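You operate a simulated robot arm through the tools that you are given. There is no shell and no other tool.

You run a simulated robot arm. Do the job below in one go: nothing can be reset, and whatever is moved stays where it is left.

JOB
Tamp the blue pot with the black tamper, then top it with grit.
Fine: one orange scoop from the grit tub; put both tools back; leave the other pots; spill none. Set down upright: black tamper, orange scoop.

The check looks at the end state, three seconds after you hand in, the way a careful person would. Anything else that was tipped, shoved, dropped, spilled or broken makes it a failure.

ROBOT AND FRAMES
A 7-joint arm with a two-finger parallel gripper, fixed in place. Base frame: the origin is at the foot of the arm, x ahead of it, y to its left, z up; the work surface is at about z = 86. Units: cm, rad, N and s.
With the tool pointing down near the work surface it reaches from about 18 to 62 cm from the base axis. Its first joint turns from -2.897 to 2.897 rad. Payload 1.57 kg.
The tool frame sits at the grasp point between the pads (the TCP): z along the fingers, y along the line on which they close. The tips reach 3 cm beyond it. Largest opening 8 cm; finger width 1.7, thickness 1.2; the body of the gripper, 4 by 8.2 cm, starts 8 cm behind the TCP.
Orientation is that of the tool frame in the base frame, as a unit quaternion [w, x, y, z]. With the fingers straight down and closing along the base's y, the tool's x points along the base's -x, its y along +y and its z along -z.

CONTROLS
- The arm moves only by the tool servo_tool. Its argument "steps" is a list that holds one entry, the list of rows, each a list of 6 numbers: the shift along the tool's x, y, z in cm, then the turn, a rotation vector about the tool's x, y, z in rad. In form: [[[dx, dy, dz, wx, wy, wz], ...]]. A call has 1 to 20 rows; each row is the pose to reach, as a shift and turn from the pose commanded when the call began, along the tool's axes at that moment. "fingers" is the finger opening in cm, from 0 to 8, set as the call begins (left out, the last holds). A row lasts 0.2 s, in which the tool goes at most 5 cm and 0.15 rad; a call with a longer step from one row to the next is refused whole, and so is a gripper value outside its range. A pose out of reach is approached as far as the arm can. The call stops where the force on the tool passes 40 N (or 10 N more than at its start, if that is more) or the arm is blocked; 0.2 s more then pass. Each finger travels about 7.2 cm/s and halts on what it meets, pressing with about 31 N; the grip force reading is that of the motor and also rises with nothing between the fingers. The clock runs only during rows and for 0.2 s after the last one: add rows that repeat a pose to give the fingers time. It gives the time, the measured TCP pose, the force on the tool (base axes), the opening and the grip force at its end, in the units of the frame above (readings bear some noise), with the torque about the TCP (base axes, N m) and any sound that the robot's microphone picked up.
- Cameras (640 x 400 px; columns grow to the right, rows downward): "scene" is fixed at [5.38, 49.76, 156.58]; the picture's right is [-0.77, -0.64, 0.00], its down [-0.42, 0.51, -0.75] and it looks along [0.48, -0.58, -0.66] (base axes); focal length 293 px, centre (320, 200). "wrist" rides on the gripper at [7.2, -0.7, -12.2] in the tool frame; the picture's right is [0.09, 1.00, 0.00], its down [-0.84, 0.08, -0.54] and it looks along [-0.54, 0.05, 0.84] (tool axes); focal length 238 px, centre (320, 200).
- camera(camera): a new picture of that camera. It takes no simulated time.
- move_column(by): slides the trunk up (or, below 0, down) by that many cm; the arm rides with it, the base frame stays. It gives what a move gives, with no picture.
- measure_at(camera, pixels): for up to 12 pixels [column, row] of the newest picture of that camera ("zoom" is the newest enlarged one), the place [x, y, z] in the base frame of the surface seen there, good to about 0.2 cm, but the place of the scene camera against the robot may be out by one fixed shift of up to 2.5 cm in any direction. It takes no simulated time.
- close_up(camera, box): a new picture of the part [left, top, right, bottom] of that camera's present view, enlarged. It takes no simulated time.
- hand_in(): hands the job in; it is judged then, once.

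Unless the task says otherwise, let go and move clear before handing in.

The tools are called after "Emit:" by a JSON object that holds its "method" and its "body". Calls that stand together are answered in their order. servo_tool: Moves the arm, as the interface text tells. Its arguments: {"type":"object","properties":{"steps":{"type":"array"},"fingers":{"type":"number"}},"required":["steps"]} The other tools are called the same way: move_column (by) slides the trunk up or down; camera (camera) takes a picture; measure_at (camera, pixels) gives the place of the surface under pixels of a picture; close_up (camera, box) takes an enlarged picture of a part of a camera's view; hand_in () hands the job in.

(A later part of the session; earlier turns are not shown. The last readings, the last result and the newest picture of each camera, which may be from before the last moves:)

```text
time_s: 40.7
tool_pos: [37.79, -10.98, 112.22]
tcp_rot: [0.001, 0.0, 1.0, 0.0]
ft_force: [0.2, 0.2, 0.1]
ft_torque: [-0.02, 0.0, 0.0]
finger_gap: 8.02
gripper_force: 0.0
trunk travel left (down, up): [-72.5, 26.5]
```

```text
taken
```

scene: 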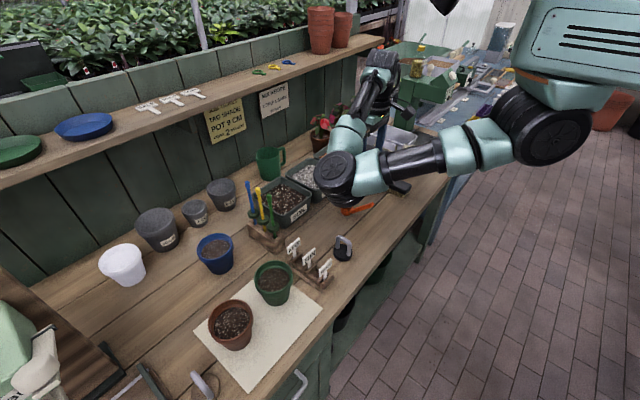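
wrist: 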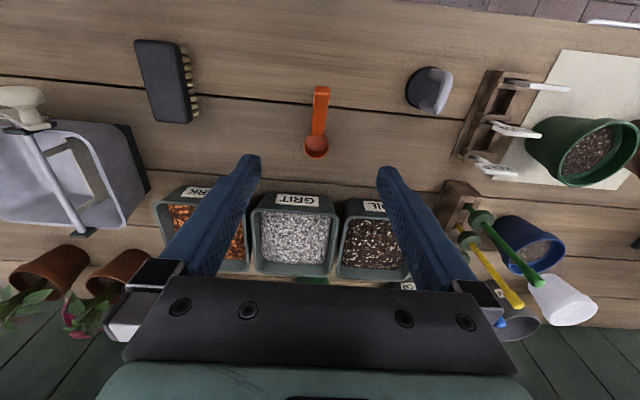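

Emit:
{"method": "close_up", "body": {"camera": "wrist", "box": [275, 75, 365, 175]}}

Emit:
{"method": "measure_at", "body": {"camera": "wrist", "pixels": [[321, 90], [321, 100], [320, 112], [319, 122], [317, 132], [316, 145], [305, 148], [328, 147], [316, 157], [316, 140], [315, 88], [328, 88]]}}

Emit:
{"method": "measure_at", "body": {"camera": "wrist", "pixels": [[295, 225], [275, 215], [320, 215], [275, 255], [320, 255], [297, 240], [258, 205], [337, 210], [295, 207], [295, 270], [340, 230], [345, 150]]}}

```text
4.00 times, centred on (320, 125) of wrist
```

zoom: 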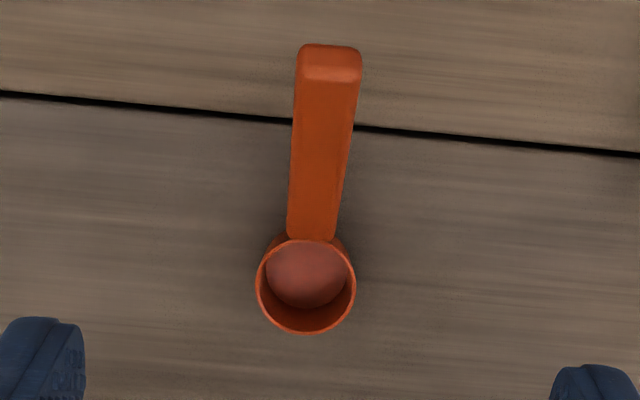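

```text
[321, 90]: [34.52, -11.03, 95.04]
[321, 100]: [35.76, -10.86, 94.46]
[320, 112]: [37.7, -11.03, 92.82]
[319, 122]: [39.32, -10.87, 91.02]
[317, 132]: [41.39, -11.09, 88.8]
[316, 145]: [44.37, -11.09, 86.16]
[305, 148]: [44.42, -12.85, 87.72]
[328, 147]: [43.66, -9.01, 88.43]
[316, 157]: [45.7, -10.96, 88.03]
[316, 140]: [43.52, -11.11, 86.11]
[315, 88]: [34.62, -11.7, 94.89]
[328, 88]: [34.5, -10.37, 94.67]
```

```text
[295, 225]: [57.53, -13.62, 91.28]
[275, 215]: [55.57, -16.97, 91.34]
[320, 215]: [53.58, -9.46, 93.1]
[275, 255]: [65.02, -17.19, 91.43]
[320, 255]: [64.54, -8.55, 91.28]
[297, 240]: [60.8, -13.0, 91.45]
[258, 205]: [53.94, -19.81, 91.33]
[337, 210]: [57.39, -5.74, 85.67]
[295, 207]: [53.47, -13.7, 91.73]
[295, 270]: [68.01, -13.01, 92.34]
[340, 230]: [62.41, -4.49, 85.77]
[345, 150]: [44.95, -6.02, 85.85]
```

The scoop stands on its bowl: the bowl centre is at about (44.1,-11), the rim at z≈88.3, and the handle rises about 45° toward the robot, ending at (34.5,-11,95). I'll grip it nearly in line with the handle by pitching the tool about 40°, and I'll practise that pitch in free space first.

Emit:
{"method": "servo_tool", "body": {"steps": [[[-2.5, 0, 0, 0, 0, 0], [-5, 0, 0, 0, -0.1, 0], [-6, 0, 0, 0, -0.22, 0], [-6, 0, 0, 0, -0.34, 0], [-6, 0, 0, 0, -0.46, 0], [-6, 0, 0, 0, -0.58, 0], [-6, 0, 0, 0, -0.7, 0], [-6, 0, 0, 0, -0.7, 0]]], "fingers": 5}}

Emit:
{"method": "camera", "body": {"camera": "wrist"}}

Emit:
{"method": "camera", "body": {"camera": "scene"}}

```text
time_s: 42.5
tool_pos: [43.97, -10.98, 112.22]
tcp_rot: [0.343, 0.0, 0.939, -0.001]
ft_force: [0.0, 0.2, 0.3]
ft_torque: [0.01, -0.02, 0.0]
finger_gap: 5.02
gripper_force: 0.0
trunk travel left (down, up): [-72.5, 26.5]
```

```text
taken
```

wrist: 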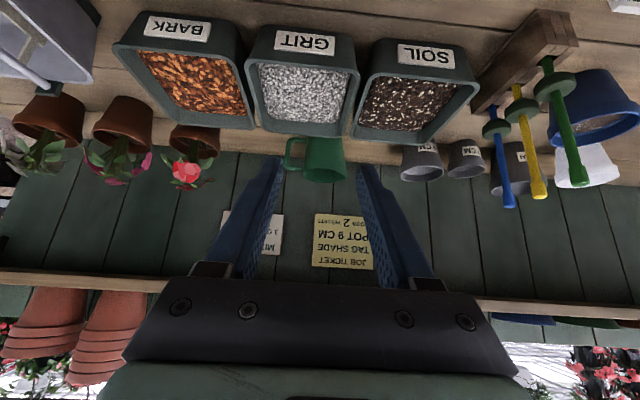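

```text
taken
```

scene: 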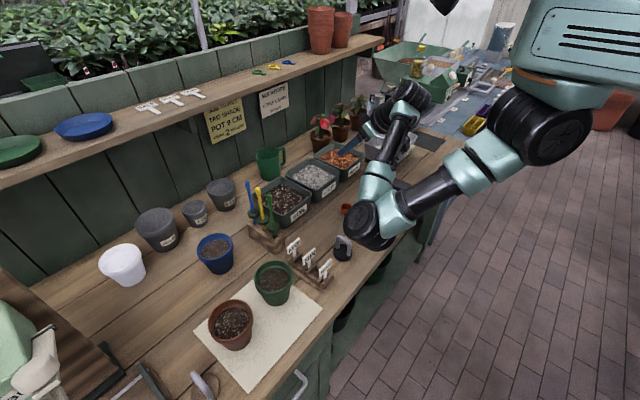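

The pitch works, but the elbow at scene (375,222) hangs low near the tamper. I'll raise the trunk 20 cm so the elbow stays high when I reach down.

Emit:
{"method": "move_column", "body": {"by": 20}}

Emit:
{"method": "close_up", "body": {"camera": "wrist", "box": [220, 0, 400, 160]}}

Emit:
{"method": "camera", "body": {"camera": "scene"}}

```text
time_s: 44.6
tool_pos: [43.94, -10.83, 132.17]
tcp_rot: [0.343, 0.0, 0.939, 0.0]
ft_force: [-1.0, -0.1, 0.0]
ft_torque: [0.02, 0.02, 0.01]
finger_gap: 5.02
gripper_force: 0.1
trunk travel left (down, up): [-92.5, 6.5]
```

```text
2.50 times, centred on (310, 80) of wrist
```

zoom: 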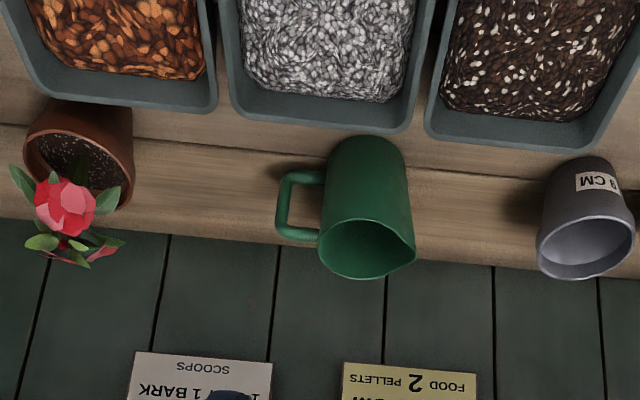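

```text
taken
```

scene: 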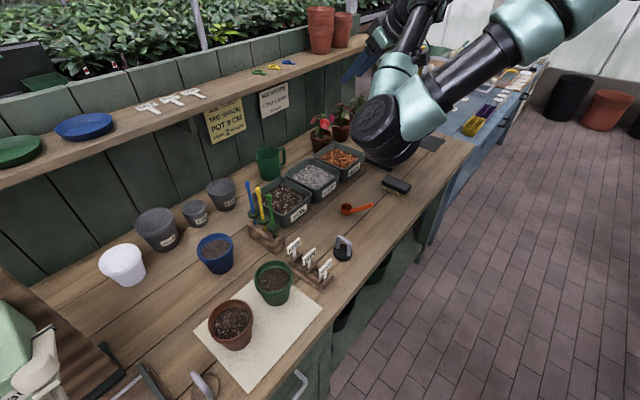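

The scene view is now clear of the arm over the tubs and scoop. I'll zoom in there to get the grit tub and scoop geometry.

Emit:
{"method": "close_up", "body": {"camera": "scene", "box": [285, 150, 385, 220]}}

Emit:
{"method": "measure_at", "body": {"camera": "scene", "pixels": [[373, 204], [365, 206], [358, 208], [352, 207], [344, 210], [348, 204], [340, 209], [346, 215], [313, 188], [315, 165], [300, 175], [330, 177]]}}

```text
5.71 times, centred on (335, 185) of scene
```

zoom: 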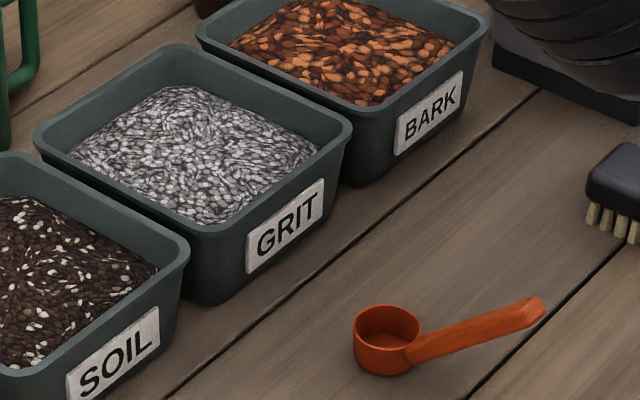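

```text
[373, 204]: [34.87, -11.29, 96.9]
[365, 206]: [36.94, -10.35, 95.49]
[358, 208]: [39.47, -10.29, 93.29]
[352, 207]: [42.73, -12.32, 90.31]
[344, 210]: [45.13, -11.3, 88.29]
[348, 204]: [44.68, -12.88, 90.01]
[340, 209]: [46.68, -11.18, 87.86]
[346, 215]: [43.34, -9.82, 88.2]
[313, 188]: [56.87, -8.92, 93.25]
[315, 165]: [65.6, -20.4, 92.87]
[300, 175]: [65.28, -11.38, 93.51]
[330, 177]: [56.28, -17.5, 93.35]
```

Emit:
{"method": "measure_at", "body": {"camera": "zoom", "pixels": [[40, 133], [180, 48], [345, 125], [207, 232], [120, 185], [275, 175], [265, 85], [105, 90], [190, 160], [240, 190], [130, 130], [270, 140]]}}

Emit:
{"method": "measure_at", "body": {"camera": "zoom", "pixels": [[388, 305], [355, 320], [420, 322], [388, 340], [375, 345], [388, 375], [412, 352], [440, 335], [480, 318], [520, 303], [540, 300], [300, 350]]}}

```text
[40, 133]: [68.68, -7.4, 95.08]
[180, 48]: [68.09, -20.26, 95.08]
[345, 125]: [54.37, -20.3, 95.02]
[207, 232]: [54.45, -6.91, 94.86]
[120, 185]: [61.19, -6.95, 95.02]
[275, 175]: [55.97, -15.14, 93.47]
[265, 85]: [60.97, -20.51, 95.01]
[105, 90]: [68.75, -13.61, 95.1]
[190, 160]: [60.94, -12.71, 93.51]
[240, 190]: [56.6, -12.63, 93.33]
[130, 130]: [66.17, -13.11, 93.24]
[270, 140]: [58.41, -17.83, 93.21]
```

```text
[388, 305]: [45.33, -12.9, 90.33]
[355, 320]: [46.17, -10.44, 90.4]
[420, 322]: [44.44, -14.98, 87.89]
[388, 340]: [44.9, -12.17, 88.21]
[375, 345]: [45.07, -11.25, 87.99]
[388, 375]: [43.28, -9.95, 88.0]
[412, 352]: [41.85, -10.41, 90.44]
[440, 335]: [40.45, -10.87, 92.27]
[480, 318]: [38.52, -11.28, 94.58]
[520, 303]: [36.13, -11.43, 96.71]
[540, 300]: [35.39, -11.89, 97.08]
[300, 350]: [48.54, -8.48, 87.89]
```

The grit tub rim is at z≈93.0 (x 54.1–68.3, y -20.2 to -6.9), with the grit surface at z≈91.3. The scoop bowl rim centre is near (43.9,-11,88.3). I'll move the pitched tool to just above the handle.

Emit:
{"method": "servo_tool", "body": {"steps": [[[2.0, -0.05, 1.4, 0, 0, 0], [5.4, -0.1, 3.8, 0, 0, 0], [8.8, -0.1, 6.2, 0, 0, 0], [12.2, -0.1, 8.6, 0, 0, 0], [15.6, -0.1, 10.9, 0, 0, 0], [19.0, -0.1, 13.3, 0, 0, 0], [22.0, -0.1, 15.4, 0, 0, 0], [23.95, -0.1, 16.71, 0, 0, 0], [23.95, -0.1, 16.71, 0, 0, 0]]], "fingers": 5}}

Emit:
{"method": "camera", "body": {"camera": "wrist"}}

Emit:
{"method": "camera", "body": {"camera": "scene"}}

```text
time_s: 46.6
tool_pos: [36.29, -11.19, 103.88]
tcp_rot: [0.344, 0.0, 0.939, 0.0]
ft_force: [0.6, 0.1, -0.2]
ft_torque: [-0.02, 0.01, -0.02]
finger_gap: 5.01
gripper_force: 0.0
trunk travel left (down, up): [-92.5, 6.5]
```

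```text
taken
```

wrist: 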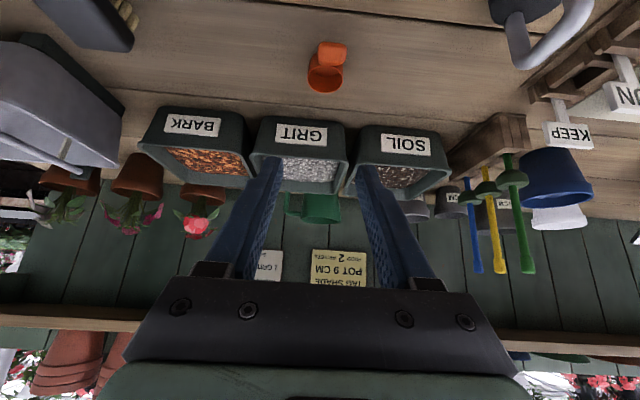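

```text
taken
```

scene: 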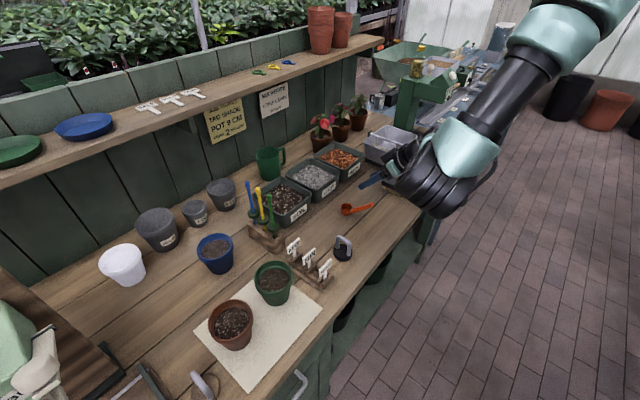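

Emit:
{"method": "measure_at", "body": {"camera": "wrist", "pixels": [[333, 46], [333, 54], [325, 50], [341, 50], [320, 80], [335, 80], [327, 72], [315, 70]]}}

Emit:
{"method": "close_up", "body": {"camera": "wrist", "box": [280, 20, 380, 110]}}

```text
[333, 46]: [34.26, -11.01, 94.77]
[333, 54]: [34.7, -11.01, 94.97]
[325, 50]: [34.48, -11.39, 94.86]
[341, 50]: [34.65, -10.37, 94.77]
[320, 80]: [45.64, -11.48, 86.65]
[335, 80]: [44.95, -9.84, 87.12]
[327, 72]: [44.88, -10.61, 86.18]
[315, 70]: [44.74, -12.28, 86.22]
```

```text
4.44 times, centred on (330, 65) of wrist
```

zoom: 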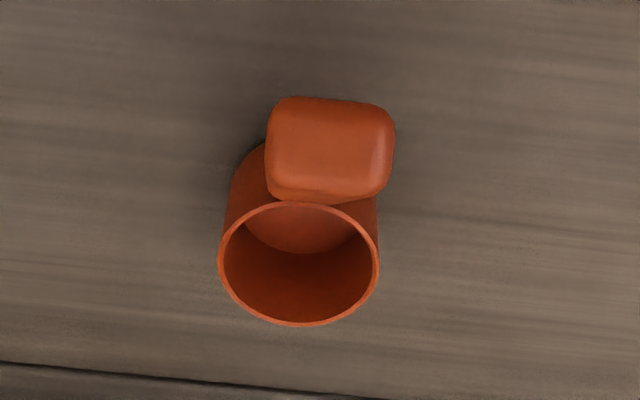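

The handle end is about 1.8 wide and 1.3 thick, centred at y≈-10.93. I'll descend so the handle's axis lies in the pads at about (36.1,-10.95,93.4).

Emit:
{"method": "servo_tool", "body": {"steps": [[[1.4, 0.05, 1.6, 0, 0, 0], [2.8, 0.1, 3.2, 0, 0, 0], [4.2, 0.1, 4.8, 0, 0, 0], [5.6, 0.1, 6.4, 0, 0, 0], [6.5, 0.1, 7.5, 0, 0, 0], [6.9, 0.1, 7.91, 0, 0, 0], [6.9, 0.1, 7.91, 0, 0, 0]]], "fingers": 5}}

Emit:
{"method": "camera", "body": {"camera": "wrist"}}

Emit:
{"method": "close_up", "body": {"camera": "scene", "box": [310, 160, 450, 250]}}

```text
time_s: 48.2
tool_pos: [36.32, -10.97, 93.47]
tcp_rot: [0.343, 0.0, 0.939, 0.0]
ft_force: [-0.6, -0.3, -0.2]
ft_torque: [-0.02, -0.01, -0.01]
finger_gap: 4.99
gripper_force: 0.1
trunk travel left (down, up): [-92.5, 6.5]
```

```text
taken
```

wrist: 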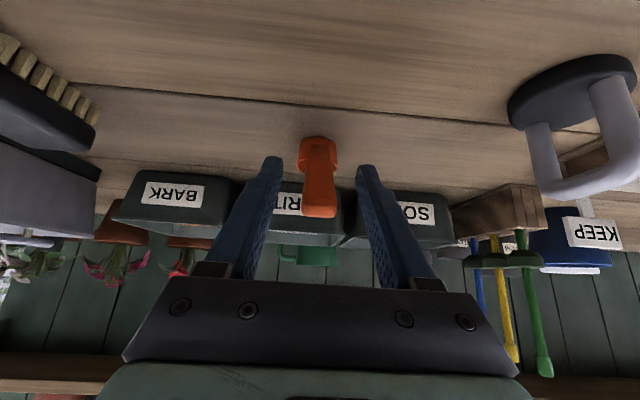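

```text
4.44 times, centred on (380, 205) of scene
```

zoom: 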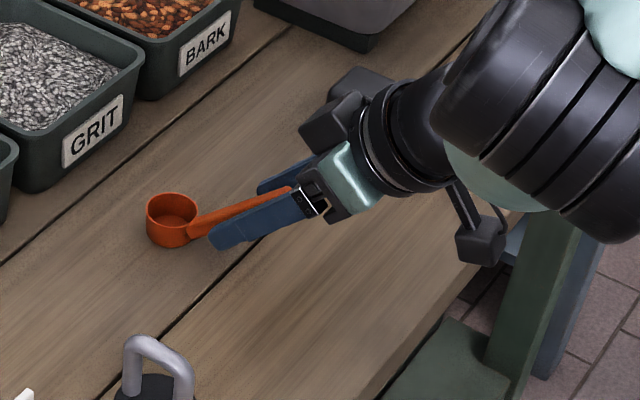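

The handle lies centred between the fingers (wrist column ≈319). I'll close the grip.

Emit:
{"method": "servo_tool", "body": {"steps": [[[0, 0, 0, 0, 0, 0], [0, 0, 0, 0, 0, 0], [0, 0, 0, 0, 0, 0], [0, 0, 0, 0, 0, 0]]], "fingers": 0}}

Emit:
{"method": "camera", "body": {"camera": "wrist"}}

Emit:
{"method": "close_up", "body": {"camera": "scene", "box": [310, 160, 450, 250]}}

```text
time_s: 49.2
tool_pos: [36.21, -10.98, 93.49]
tcp_rot: [0.343, 0.001, 0.939, 0.0]
ft_force: [-0.1, -0.4, -0.3]
ft_torque: [-0.03, -0.01, 0.03]
finger_gap: 1.8
gripper_force: 30.8
trunk travel left (down, up): [-92.5, 6.5]
```

```text
taken
```

wrist: 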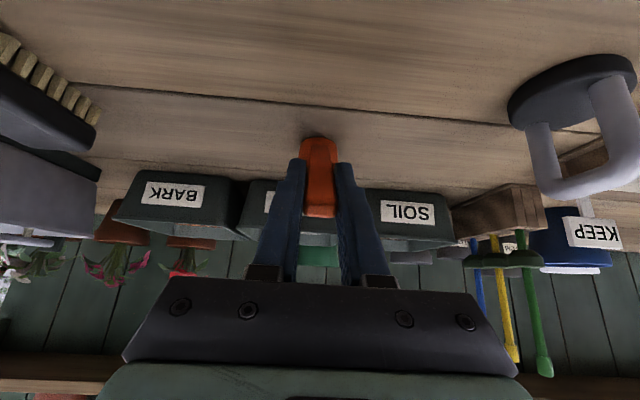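

```text
4.44 times, centred on (380, 205) of scene
```

zoom: 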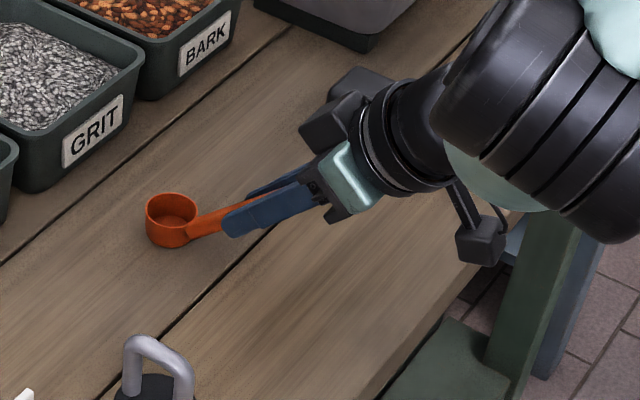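

The grip reads a gap of 1.80 at 31 N, so the handle is held. I'll lift a little to confirm the scoop stays put in the grip.

Emit:
{"method": "servo_tool", "body": {"steps": [[[-0.64, 0, -0.77, 0, 0, 0], [-1.93, 0, -2.3, 0, 0, 0], [-3.86, 0, -4.6, 0, 0, 0], [-5.14, 0, -6.13, 0, 0, 0], [-5.14, 0, -6.13, 0, 0, 0]]], "fingers": 0}}

Emit:
{"method": "close_up", "body": {"camera": "scene", "box": [310, 140, 450, 230]}}

Emit:
{"method": "camera", "body": {"camera": "wrist"}}

```text
time_s: 50.4
tool_pos: [36.25, -10.96, 101.63]
tcp_rot: [0.343, 0.001, 0.939, 0.0]
ft_force: [0.4, 0.0, -1.6]
ft_torque: [0.02, 0.05, 0.0]
finger_gap: 1.81
gripper_force: 31.2
trunk travel left (down, up): [-92.5, 6.5]
```

```text
4.44 times, centred on (380, 185) of scene
```

zoom: 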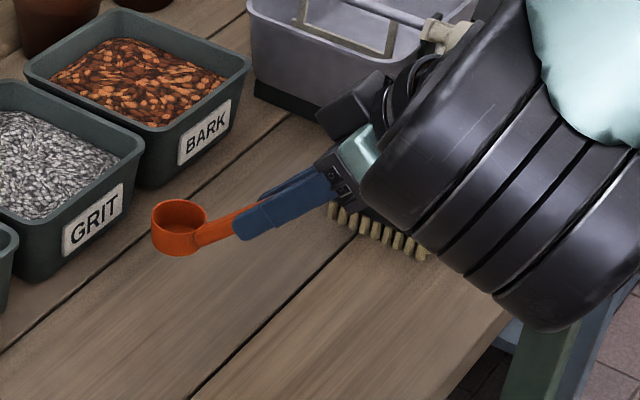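

```text
taken
```

wrist: 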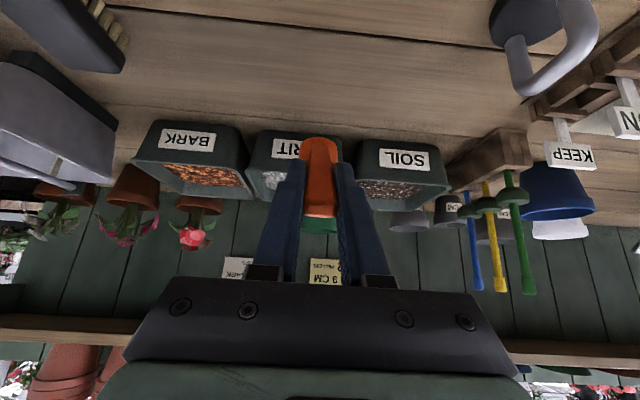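

The scoop is held level in the grip. I'll go up and forward toward the tub, high enough that I can then lower the trunk.

Emit:
{"method": "servo_tool", "body": {"steps": [[[-3.08, -0.16, -1.53, 0, 0, 0], [-6.16, -0.32, -3.06, 0, 0, 0], [-9.24, -0.48, -4.59, 0, 0, 0], [-12.32, -0.64, -6.11, 0, 0, 0], [-15.4, -0.8, -7.64, 0, 0, 0], [-18.48, -0.96, -9.17, 0, 0, 0], [-21.55, -1.12, -10.7, 0, 0, 0], [-24.64, -1.28, -12.23, 0, 0, 0], [-27.71, -1.44, -13.75, 0, 0, 0], [-30.79, -1.6, -15.29, 0, 0, 0], [-30.79, -1.6, -15.29, 0, 0, 0]]], "fingers": 0}}

Emit:
{"method": "camera", "body": {"camera": "scene"}}

```text
time_s: 52.8
tool_pos: [49.82, -12.36, 133.13]
tcp_rot: [0.343, 0.0, 0.939, 0.0]
ft_force: [-0.2, 0.2, -0.2]
ft_torque: [-0.01, -0.02, -0.02]
finger_gap: 1.78
gripper_force: 31.4
trunk travel left (down, up): [-92.5, 6.5]
```

```text
taken
```

scene: 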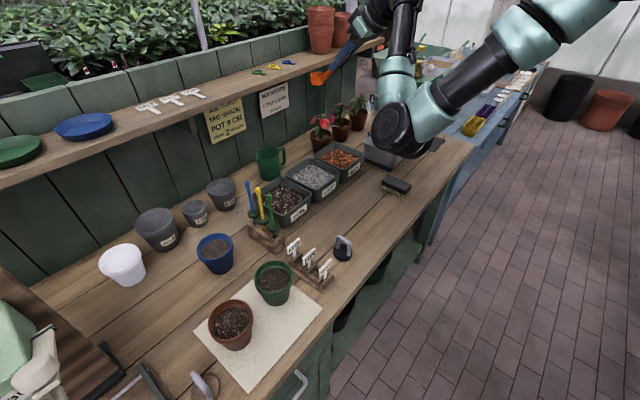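

The scoop is held level at scene (318,77) and nothing is near the arm. I'll lower the trunk 20 cm.

Emit:
{"method": "move_column", "body": {"by": -20}}

Emit:
{"method": "camera", "body": {"camera": "scene"}}

Emit:
{"method": "camera", "body": {"camera": "wrist"}}

```text
time_s: 55.0
tool_pos: [49.84, -12.38, 113.17]
tcp_rot: [0.342, 0.0, 0.94, 0.0]
ft_force: [-0.4, 0.6, 0.6]
ft_torque: [-0.03, 0.05, 0.01]
finger_gap: 1.82
gripper_force: 30.7
trunk travel left (down, up): [-72.5, 26.5]
```

```text
taken
```

scene: 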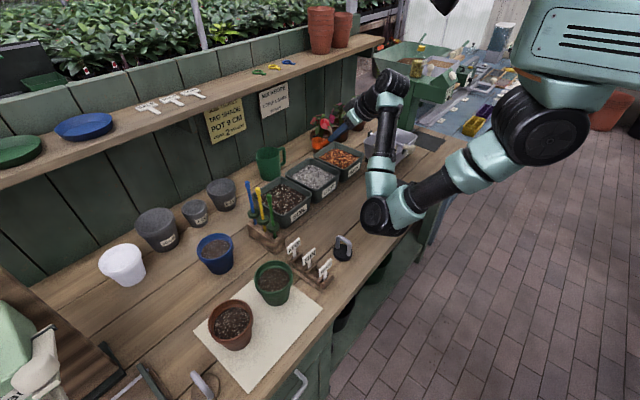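

```text
taken
```

wrist: 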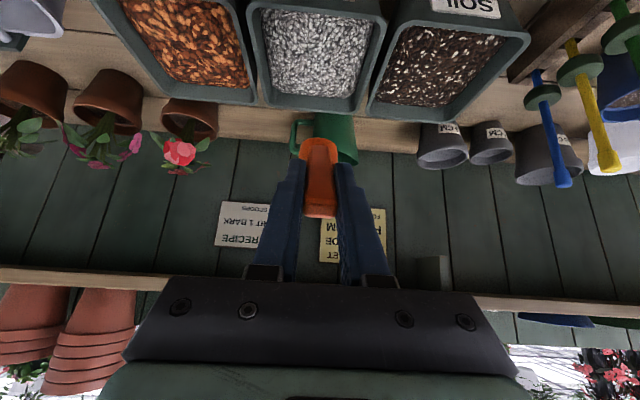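

The scoop is clear above the tub approach. I'll swing the tool to vertical, which tilts the bowl mouth 40° forward, and position it above the near part of the grit tub.

Emit:
{"method": "servo_tool", "body": {"steps": [[[-1.1, -0.25, 0.9, 0, 0.14, 0], [-2.2, -0.5, 1.8, 0, 0.28, 0], [-3.3, -0.75, 2.75, 0, 0.42, 0], [-4.4, -1.0, 3.7, 0, 0.56, 0], [-5.48, -1.22, 4.6, 0, 0.7, 0], [-5.48, -1.22, 4.6, 0, 0.7, 0]]], "fingers": 0}}

Emit:
{"method": "camera", "body": {"camera": "scene"}}

Emit:
{"method": "camera", "body": {"camera": "wrist"}}

```text
time_s: 56.4
tool_pos: [56.87, -13.47, 113.13]
tcp_rot: [0.0, 0.0, 1.0, -0.001]
ft_force: [-0.1, 0.3, -0.7]
ft_torque: [0.02, -0.02, 0.03]
finger_gap: 1.8
gripper_force: 31.2
trunk travel left (down, up): [-72.5, 26.5]
```

```text
taken
```

scene: 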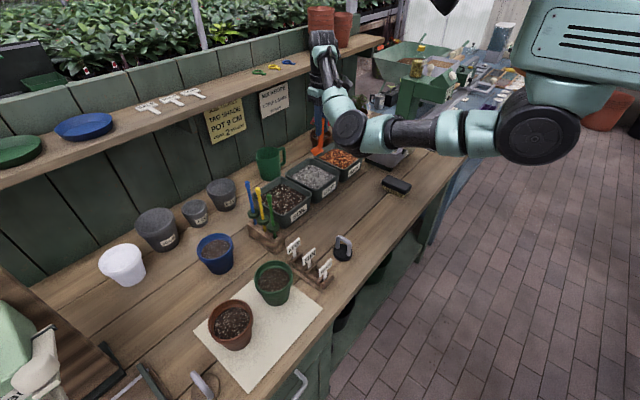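

```text
taken
```

wrist: 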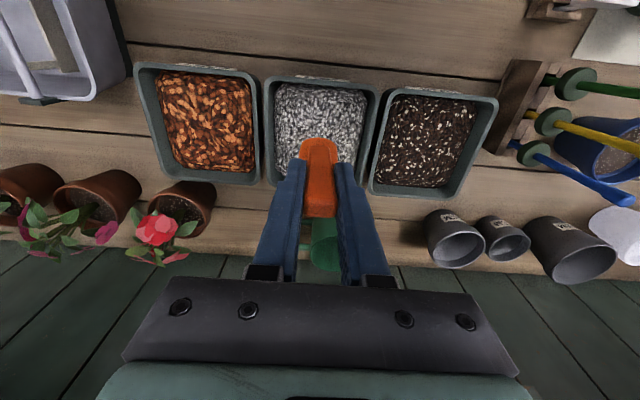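

Emit:
{"method": "measure_at", "body": {"camera": "wrist", "pixels": [[266, 82], [376, 90], [272, 140], [368, 150], [280, 90], [362, 95], [320, 84], [320, 80], [300, 120], [345, 120], [290, 140], [355, 150]]}}

Emit:
{"method": "close_up", "body": {"camera": "scene", "box": [260, 80, 400, 215]}}

```text
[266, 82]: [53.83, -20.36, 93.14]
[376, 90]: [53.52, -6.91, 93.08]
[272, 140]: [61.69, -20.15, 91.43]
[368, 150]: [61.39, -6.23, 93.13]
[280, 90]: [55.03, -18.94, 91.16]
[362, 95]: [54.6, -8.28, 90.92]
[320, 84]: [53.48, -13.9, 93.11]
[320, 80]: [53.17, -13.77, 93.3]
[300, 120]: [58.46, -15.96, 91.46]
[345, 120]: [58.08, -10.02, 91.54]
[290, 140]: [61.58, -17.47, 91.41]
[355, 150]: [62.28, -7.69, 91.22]
```

```text
2.96 times, centred on (330, 148) of scene
```

zoom: 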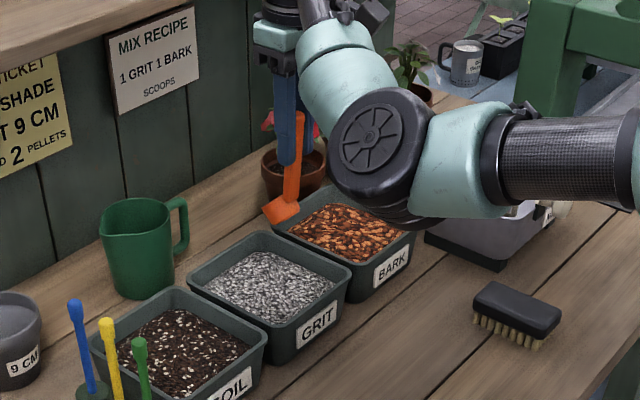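

The wrist view confirms the tub's near rim at x≈53.5 and the grit at z≈91.4. I'll lower until the bowl's lowest edge is just above the grit.

Emit:
{"method": "servo_tool", "body": {"steps": [[[0, 0, 2.5, 0, 0, 0], [0, 0, 5, 0, 0, 0], [0, 0, 7, 0, 0, 0], [0, 0, 8.3, 0, 0, 0], [0, 0, 8.3, 0, 0, 0]]], "fingers": 0}}

Emit:
{"method": "close_up", "body": {"camera": "scene", "box": [260, 100, 400, 215]}}

```text
time_s: 57.6
tool_pos: [56.91, -13.38, 104.77]
tcp_rot: [-0.001, 0.0, 1.0, 0.0]
ft_force: [-0.3, -0.3, -0.1]
ft_torque: [0.02, 0.0, -0.01]
finger_gap: 1.82
gripper_force: 30.8
trunk travel left (down, up): [-72.5, 26.5]
```

```text
3.48 times, centred on (330, 158) of scene
```

zoom: 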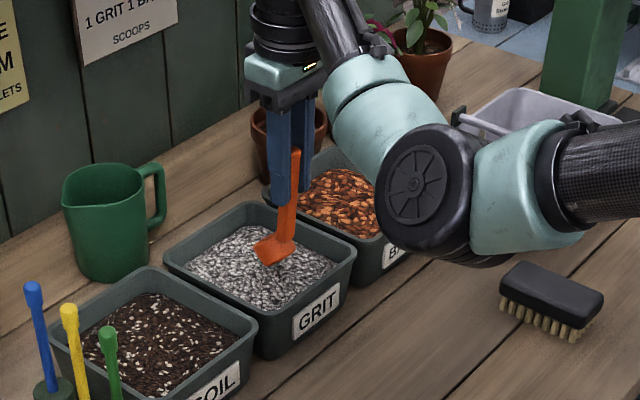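

The bowl is poised just above the grit at zoom (275,255). I'll dip slowly and watch the force.

Emit:
{"method": "servo_tool", "body": {"steps": [[[0, 0, 0.5, 0, 0, 0], [0, 0, 1.0, 0, 0, 0], [0, 0, 1.5, 0, 0, 0], [0, 0, 2.0, 0, 0, 0]]], "fingers": 0}}

Emit:
{"method": "close_up", "body": {"camera": "scene", "box": [260, 100, 400, 215]}}

```text
time_s: 58.6
tool_pos: [57.04, -13.61, 102.81]
tcp_rot: [0.0, 0.0, 1.0, 0.0]
ft_force: [-0.8, -0.3, -1.0]
ft_torque: [0.0, 0.02, -0.02]
finger_gap: 1.82
gripper_force: 30.6
trunk travel left (down, up): [-72.5, 26.5]
```

```text
3.48 times, centred on (330, 158) of scene
```

zoom: 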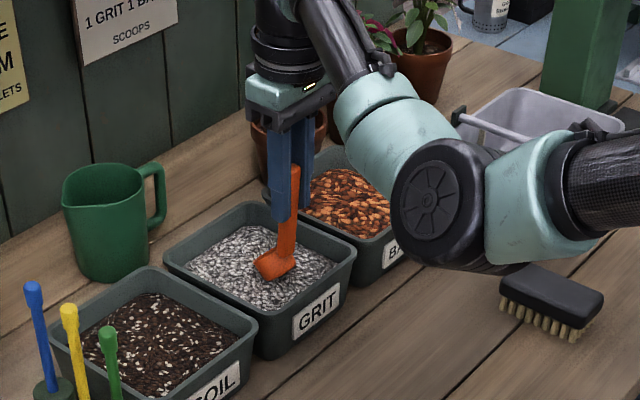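

There's no resistance, so the grit is penetrable. I'll dip further to bury the front lip.

Emit:
{"method": "servo_tool", "body": {"steps": [[[0, 0, 0.5, 0, 0, 0], [0, 0, 1.0, 0, 0, 0], [0, 0, 1.5, 0, 0, 0], [0, 0, 2.0, 0, 0, 0], [0, 0, 2.5, 0, 0, 0], [0, 0, 2.8, 0, 0, 0]]], "fingers": 0}}

Emit:
{"method": "close_up", "body": {"camera": "scene", "box": [260, 100, 400, 215]}}

```text
time_s: 60.0
tool_pos: [57.06, -13.56, 99.97]
tcp_rot: [0.0, -0.001, 1.0, 0.0]
ft_force: [-1.3, 0.4, 0.0]
ft_torque: [-0.02, 0.02, 0.0]
finger_gap: 1.85
gripper_force: 30.8
trunk travel left (down, up): [-72.5, 26.5]
```

```text
3.48 times, centred on (330, 158) of scene
```

zoom: 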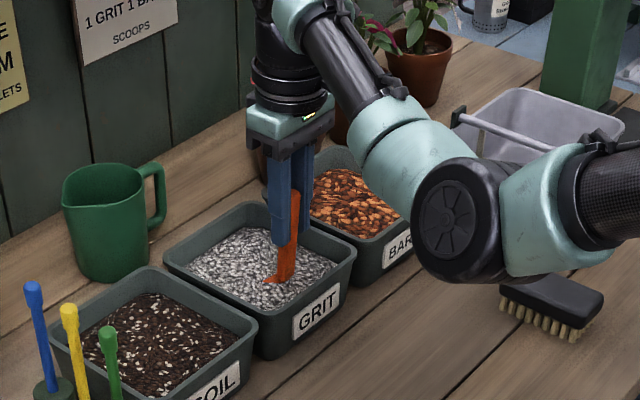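

The bowl is mostly buried with no force. I'll push forward 3 cm through the grit, then rotate the bowl back to level under the surface.

Emit:
{"method": "servo_tool", "body": {"steps": [[[-1, 0, 0.1, 0, 0, 0], [-2, 0, 0.2, 0, 0, 0], [-2.95, 0, 0.27, 0, 0, 0], [-1.69, 0, 0.7, 0, -0.14, 0], [-0.55, 0, 1.31, 0, -0.28, 0], [0.49, 0, 2.07, 0, -0.42, 0], [1.42, 0, 2.92, 0, -0.56, 0], [2.21, 0, 3.89, 0, -0.7, 0], [2.21, 0, 3.89, 0, -0.7, 0]]], "fingers": 0}}

Emit:
{"method": "close_up", "body": {"camera": "scene", "box": [260, 100, 400, 215]}}

Emit:
{"method": "camera", "body": {"camera": "wrist"}}

```text
time_s: 62.0
tool_pos: [54.79, -13.57, 96.16]
tcp_rot: [0.344, 0.0, 0.939, 0.0]
ft_force: [0.1, -0.2, -1.3]
ft_torque: [0.02, 0.06, 0.01]
finger_gap: 1.84
gripper_force: 30.8
trunk travel left (down, up): [-72.5, 26.5]
```

```text
3.48 times, centred on (330, 158) of scene
```

zoom: 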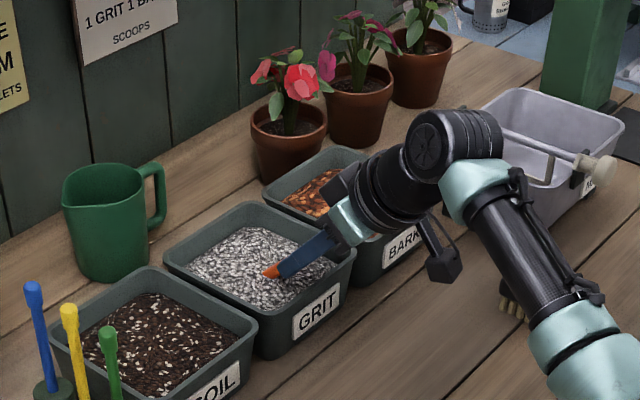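

```text
taken
```

wrist: 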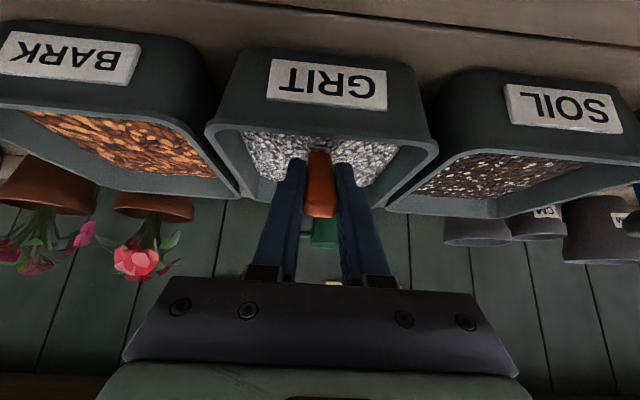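

The bowl is level under the grit surface. Before lifting, I'll check where the elbow sits.

Emit:
{"method": "camera", "body": {"camera": "scene"}}

```text
taken
```

scene: 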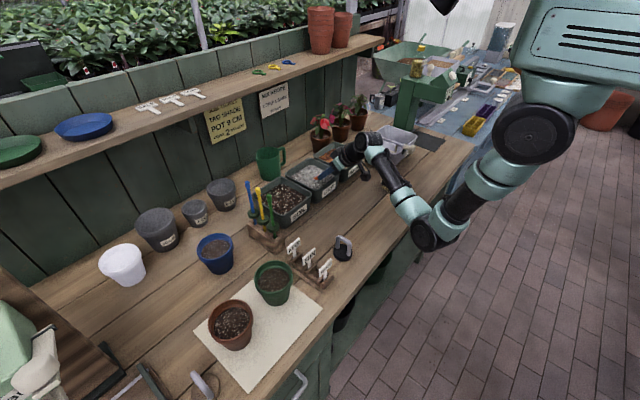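

The elbow is out in front of the bench at about z≈108, clear of everything. I'll lift the level scoop straight up, gently.

Emit:
{"method": "servo_tool", "body": {"steps": [[[-0.32, 0, -0.38, 0, 0, 0], [-0.8, 0, -0.95, 0, 0, 0], [-1.3, 0, -1.53, 0, 0, 0], [-1.93, 0, -2.3, 0, 0, 0], [-2.58, 0, -3.06, 0, 0, 0], [-3.54, 0, -4.21, 0, 0, 0], [-4.5, 0, -5.36, 0, 0, 0], [-5.5, 0, -6.5, 0, 0, 0], [-6.4, 0, -7.65, 0, 0, 0], [-7.0, 0, -8.3, 0, 0, 0], [-7.0, 0, -8.3, 0, 0, 0]]], "fingers": 0}}

Emit:
{"method": "camera", "body": {"camera": "wrist"}}

Emit:
{"method": "close_up", "body": {"camera": "scene", "box": [260, 100, 400, 215]}}

```text
time_s: 64.4
tool_pos: [54.93, -13.65, 106.98]
tcp_rot: [0.343, 0.0, 0.939, 0.0]
ft_force: [-0.4, 0.2, -0.3]
ft_torque: [0.0, 0.03, 0.0]
finger_gap: 1.84
gripper_force: 30.5
trunk travel left (down, up): [-72.5, 26.5]
```

```text
taken
```

wrist: 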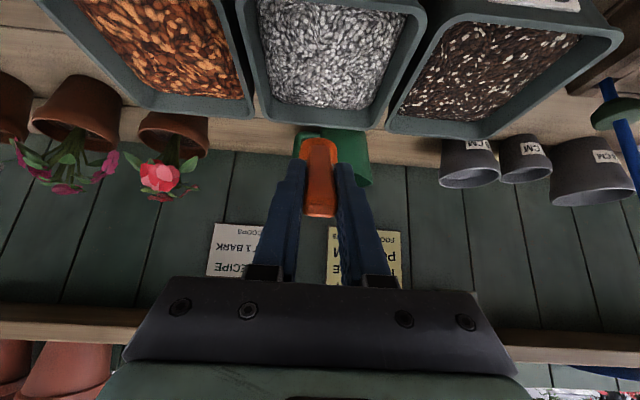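

```text
3.48 times, centred on (330, 158) of scene
```

zoom: 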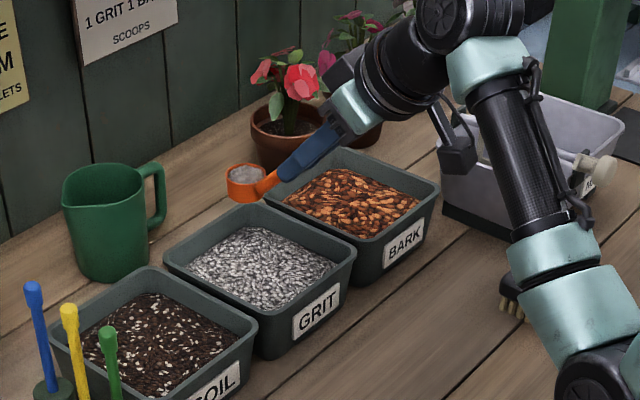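

The scoop bowl at zoom (245,175) now holds grey grit. I'll look closer.

Emit:
{"method": "close_up", "body": {"camera": "scene", "box": [290, 130, 340, 180]}}

Emit:
{"method": "camera", "body": {"camera": "scene"}}

```text
8.00 times, centred on (315, 155) of scene
```

zoom: 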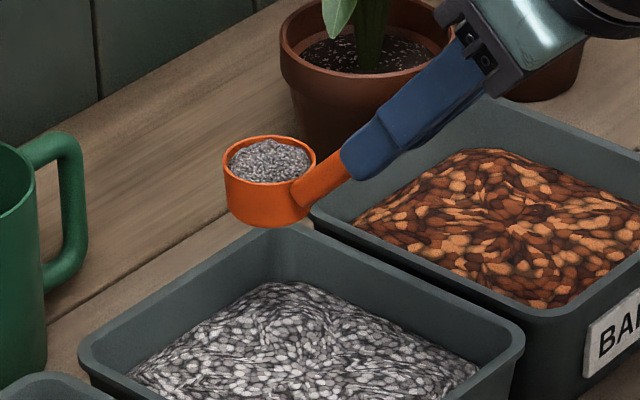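

```text
taken
```

scene: 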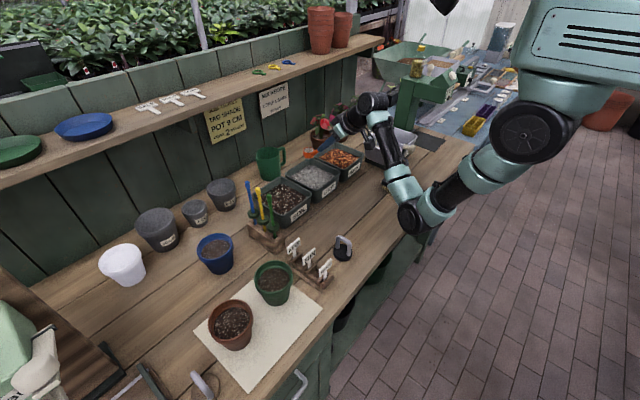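

The scoop is neatly full and level. I'll raise it another 9 cm to clear the dibbers (tops at about z=103) before crossing to the blue pot.

Emit:
{"method": "servo_tool", "body": {"steps": [[[-0.6, 0, -0.7, 0, 0, 0], [-1.6, 0, -1.9, 0, 0, 0], [-2.9, 0, -3.45, 0, 0, 0], [-4.2, 0, -5.0, 0, 0, 0], [-5.2, 0, -6.2, 0, 0, 0], [-5.79, 0, -6.89, 0, 0, 0], [-5.79, 0, -6.89, 0, 0, 0]]], "fingers": 0}}

Emit:
{"method": "servo_tool", "body": {"steps": [[[0.04, 0.5, -0.03, 0, 0, 0], [0.12, 1.5, -0.1, 0, 0, 0], [0.23, 3.0, -0.2, 0, 0, 0], [0.4, 5.2, -0.34, 0, 0, 0], [0.6, 7.8, -0.5, 0, 0, 0], [0.8, 10.4, -0.67, 0, 0, 0], [1.0, 13.0, -0.84, 0, 0, 0], [1.2, 15.6, -1.0, 0, 0, 0], [1.4, 18.2, -1.17, 0, 0, 0], [1.59, 20.8, -1.34, 0, 0, 0], [1.79, 23.4, -1.51, 0, 0, 0], [1.99, 26.0, -1.68, 0, 0, 0], [2.19, 28.6, -1.84, 0, 0, 0], [2.39, 31.2, -2.01, 0, 0, 0], [2.59, 33.8, -2.18, 0, 0, 0], [2.79, 36.4, -2.35, 0, 0, 0], [2.97, 38.8, -2.5, 0, 0, 0], [3.13, 40.9, -2.64, 0, 0, 0], [3.24, 42.3, -2.73, 0, 0, 0], [3.29, 42.95, -2.77, 0, 0, 0]]], "fingers": 0}}

Emit:
{"method": "camera", "body": {"camera": "scene"}}

Emit:
{"method": "camera", "body": {"camera": "wrist"}}

```text
time_s: 66.0
tool_pos: [54.79, -13.55, 115.97]
tcp_rot: [0.343, 0.0, 0.94, 0.001]
ft_force: [0.3, 0.6, -0.5]
ft_torque: [-0.04, 0.04, 0.02]
finger_gap: 1.84
gripper_force: 31.2
trunk travel left (down, up): [-72.5, 26.5]
```

```text
time_s: 70.2
tool_pos: [50.4, 29.26, 116.0]
tcp_rot: [0.342, 0.0, 0.94, 0.0]
ft_force: [0.1, -0.4, -0.1]
ft_torque: [0.0, 0.01, 0.02]
finger_gap: 1.81
gripper_force: 31.0
trunk travel left (down, up): [-72.5, 26.5]
```

```text
taken
```

scene: 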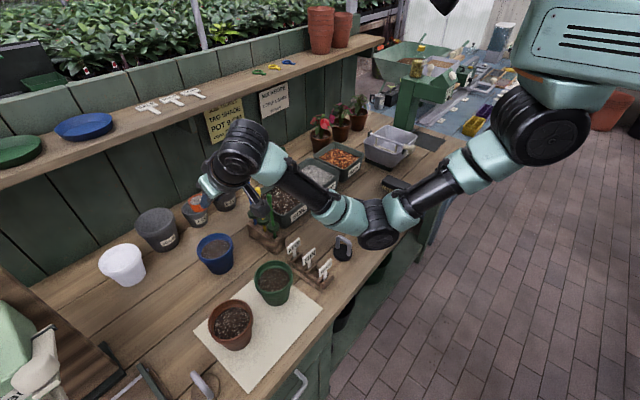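

```text
taken
```

wrist: 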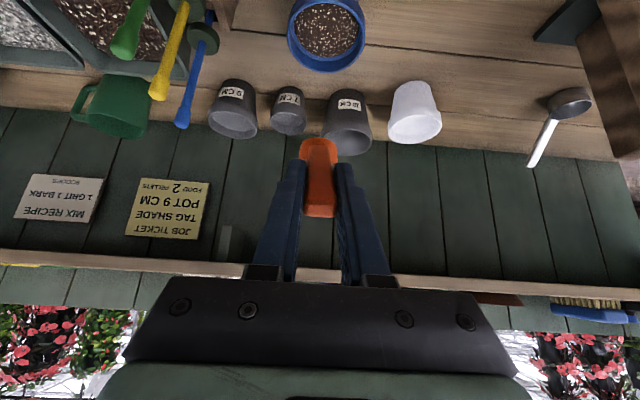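

The scoop is over the pot area. I'll check that it is still full before descending.

Emit:
{"method": "close_up", "body": {"camera": "scene", "box": [150, 160, 270, 270]}}

Emit:
{"method": "measure_at", "body": {"camera": "wrist", "pixels": [[289, 35], [365, 30], [325, 72], [300, 58], [352, 60], [325, 30]]}}

```text
3.64 times, centred on (210, 215) of scene
```

zoom: 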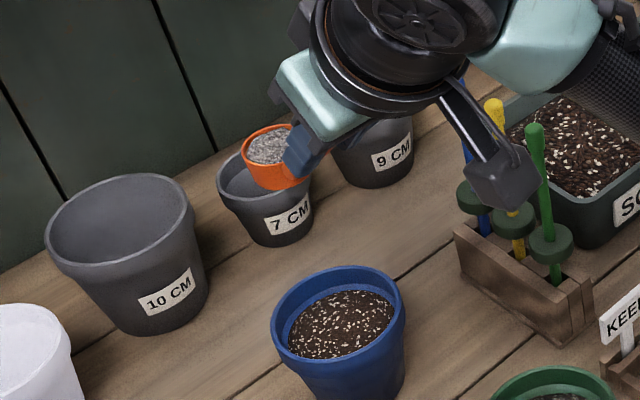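

```text
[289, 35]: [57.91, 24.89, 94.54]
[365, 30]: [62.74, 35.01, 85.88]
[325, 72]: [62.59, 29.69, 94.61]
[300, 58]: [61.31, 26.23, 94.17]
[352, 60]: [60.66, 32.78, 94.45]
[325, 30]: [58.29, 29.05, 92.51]
```

The bowl is still full at zoom (268,148), and the pot centre is confirmed at (58.25,29.3). I'll lower so the bowl sits level about 2 cm above the pot rim.

Emit:
{"method": "servo_tool", "body": {"steps": [[[0.8, 0.02, 1.0, 0, 0, 0], [2.2, 0.04, 2.7, 0, 0, 0], [3.8, 0.04, 4.6, 0, 0, 0], [5.3, 0.04, 6.5, 0, 0, 0], [6.6, 0.04, 8.1, 0, 0, 0], [7.3, 0.04, 8.95, 0, 0, 0], [7.57, 0.04, 9.31, 0, 0, 0], [7.57, 0.04, 9.31, 0, 0, 0]]], "fingers": 0}}

Emit:
{"method": "camera", "body": {"camera": "scene"}}

Emit:
{"method": "close_up", "body": {"camera": "scene", "box": [150, 190, 270, 300]}}

Emit:
{"method": "camera", "body": {"camera": "wrist"}}

```text
time_s: 72.0
tool_pos: [50.48, 29.53, 103.93]
tcp_rot: [0.343, 0.0, 0.939, 0.0]
ft_force: [0.1, 0.3, -0.1]
ft_torque: [-0.01, 0.04, 0.02]
finger_gap: 1.8
gripper_force: 31.1
trunk travel left (down, up): [-72.5, 26.5]
```

```text
taken
```

scene: 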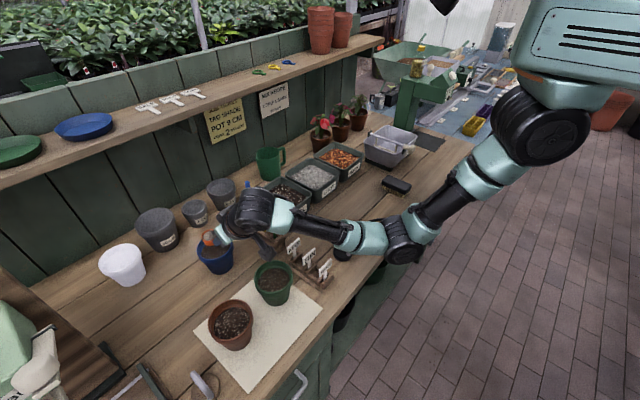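

```text
3.64 times, centred on (210, 245) of scene
```

zoom: 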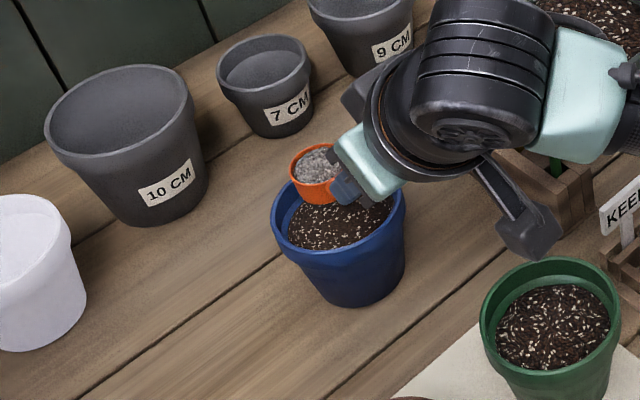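

```text
taken
```

wrist: 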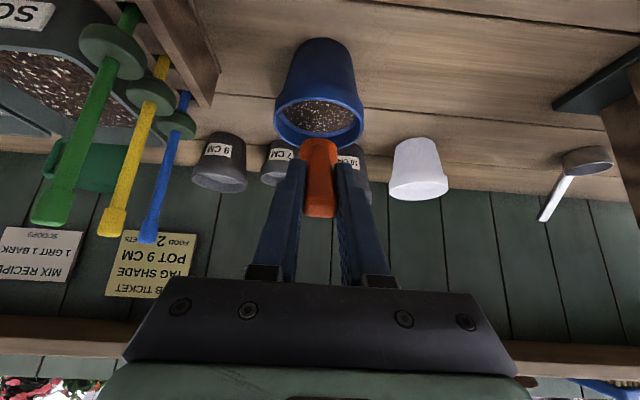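

The bowl is above the pot. I'll measure the bowl rim against the pot rim in the same picture to confirm it is centred.

Emit:
{"method": "close_up", "body": {"camera": "scene", "box": [180, 215, 250, 285]}}

```text
5.71 times, centred on (215, 250) of scene
```

zoom: 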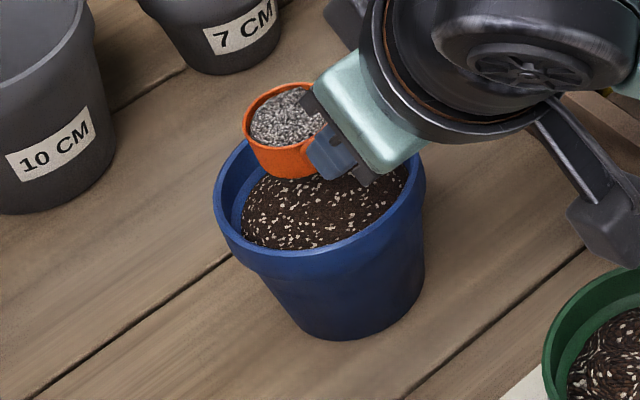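

Emit:
{"method": "measure_at", "body": {"camera": "zoom", "pixels": [[245, 130], [258, 97], [290, 85], [270, 145], [295, 150], [285, 115], [216, 200], [423, 190], [310, 248], [250, 232], [285, 170], [265, 160]]}}

```text
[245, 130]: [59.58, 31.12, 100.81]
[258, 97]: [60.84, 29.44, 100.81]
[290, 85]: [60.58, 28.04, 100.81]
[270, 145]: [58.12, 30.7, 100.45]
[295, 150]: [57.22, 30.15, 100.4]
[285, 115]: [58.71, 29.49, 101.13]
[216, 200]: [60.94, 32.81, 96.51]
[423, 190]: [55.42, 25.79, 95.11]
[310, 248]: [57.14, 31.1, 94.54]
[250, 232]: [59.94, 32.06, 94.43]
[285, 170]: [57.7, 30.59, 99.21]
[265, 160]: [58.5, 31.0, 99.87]
```

The bowl is within about 0.4 cm of the pot centre, so the pour will land inside. I'll start rolling the scoop about the handle axis while keeping the bowl over the pot centre, with a first small part to confirm the motion.

Emit:
{"method": "servo_tool", "body": {"steps": [[[-0.03, -0.38, 0, 0, 0, -0.15], [-0.11, -0.75, 0, 0, 0, -0.3], [-0.25, -1.11, 0, 0, 0, -0.45], [-0.25, -1.11, 0, 0, 0, -0.45]]], "fingers": 0}}

Emit:
{"method": "close_up", "body": {"camera": "scene", "box": [170, 190, 270, 285]}}

```text
time_s: 73.0
tool_pos: [50.78, 28.28, 104.23]
tcp_rot: [0.334, -0.211, 0.916, -0.077]
ft_force: [-0.3, 0.4, 0.3]
ft_torque: [0.01, 0.05, 0.0]
finger_gap: 1.84
gripper_force: 31.4
trunk travel left (down, up): [-72.5, 26.5]
```

```text
4.21 times, centred on (220, 238) of scene
```

zoom: 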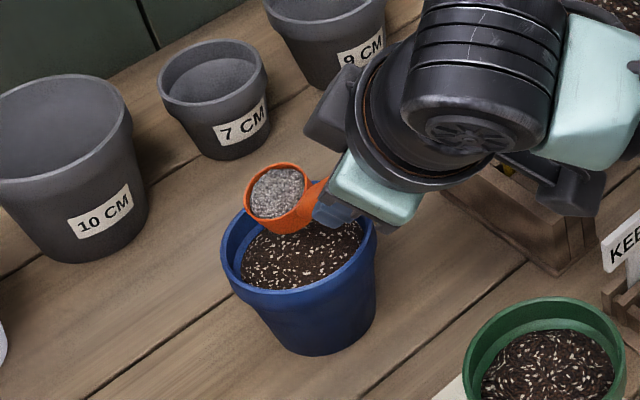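

The roll works and the grit is still in, now tilted about 16°. I'll continue rolling over the pot.

Emit:
{"method": "servo_tool", "body": {"steps": [[[-0.03, -0.38, 0, 0, 0, -0.15], [-0.11, -0.75, 0, 0, 0, -0.3], [-0.25, -1.11, 0, 0, 0, -0.45], [-0.45, -1.44, 0, 0, 0, -0.6], [-0.68, -1.74, 0, 0, 0, -0.75], [-0.97, -2.0, 0, 0, 0, -0.9], [-0.97, -2.0, 0, 0, 0, -0.9]]], "fingers": 0}}

Emit:
{"method": "close_up", "body": {"camera": "scene", "box": [170, 190, 270, 285]}}

```text
time_s: 74.6
tool_pos: [52.21, 26.9, 105.2]
tcp_rot: [0.267, -0.588, 0.732, -0.215]
ft_force: [0.5, -0.2, -0.8]
ft_torque: [-0.01, 0.04, -0.02]
finger_gap: 1.83
gripper_force: 30.6
trunk travel left (down, up): [-72.5, 26.5]
```

```text
4.21 times, centred on (220, 238) of scene
```

zoom: 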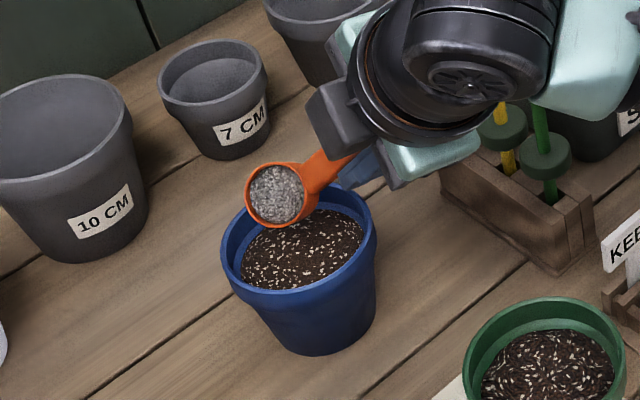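

The tilt is now about 47° and the grit is still in the bowl above the pot. I'll continue the roll.

Emit:
{"method": "servo_tool", "body": {"steps": [[[-0.03, -0.38, 0, 0, 0, -0.15], [-0.11, -0.75, 0, 0, 0, -0.3], [-0.25, -1.11, 0, 0, 0, -0.45], [-0.45, -1.44, 0, 0, 0, -0.6], [-0.68, -1.74, 0, 0, 0, -0.75], [-0.68, -1.74, 0, 0, 0, -0.75]]], "fingers": 0}}

Emit:
{"method": "close_up", "body": {"camera": "scene", "box": [170, 190, 270, 285]}}

Emit:
{"method": "camera", "body": {"camera": "scene"}}

```text
time_s: 76.0
tool_pos: [53.68, 27.18, 106.42]
tcp_rot: [-0.17, 0.815, -0.467, 0.298]
ft_force: [0.1, -0.1, 0.2]
ft_torque: [0.03, 0.05, 0.01]
finger_gap: 1.8
gripper_force: 31.6
trunk travel left (down, up): [-72.5, 26.5]
```

```text
4.21 times, centred on (220, 238) of scene
```

zoom: 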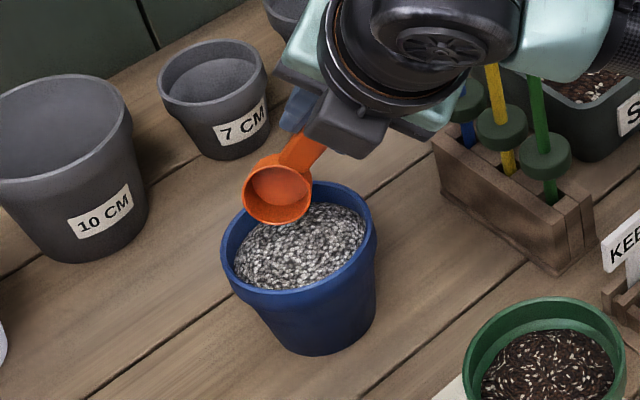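

```text
taken
```

scene: 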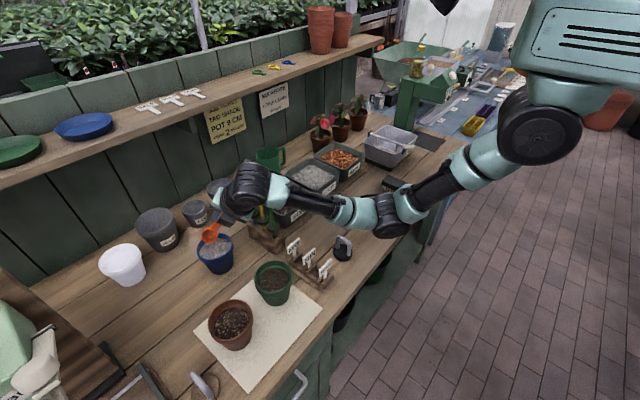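

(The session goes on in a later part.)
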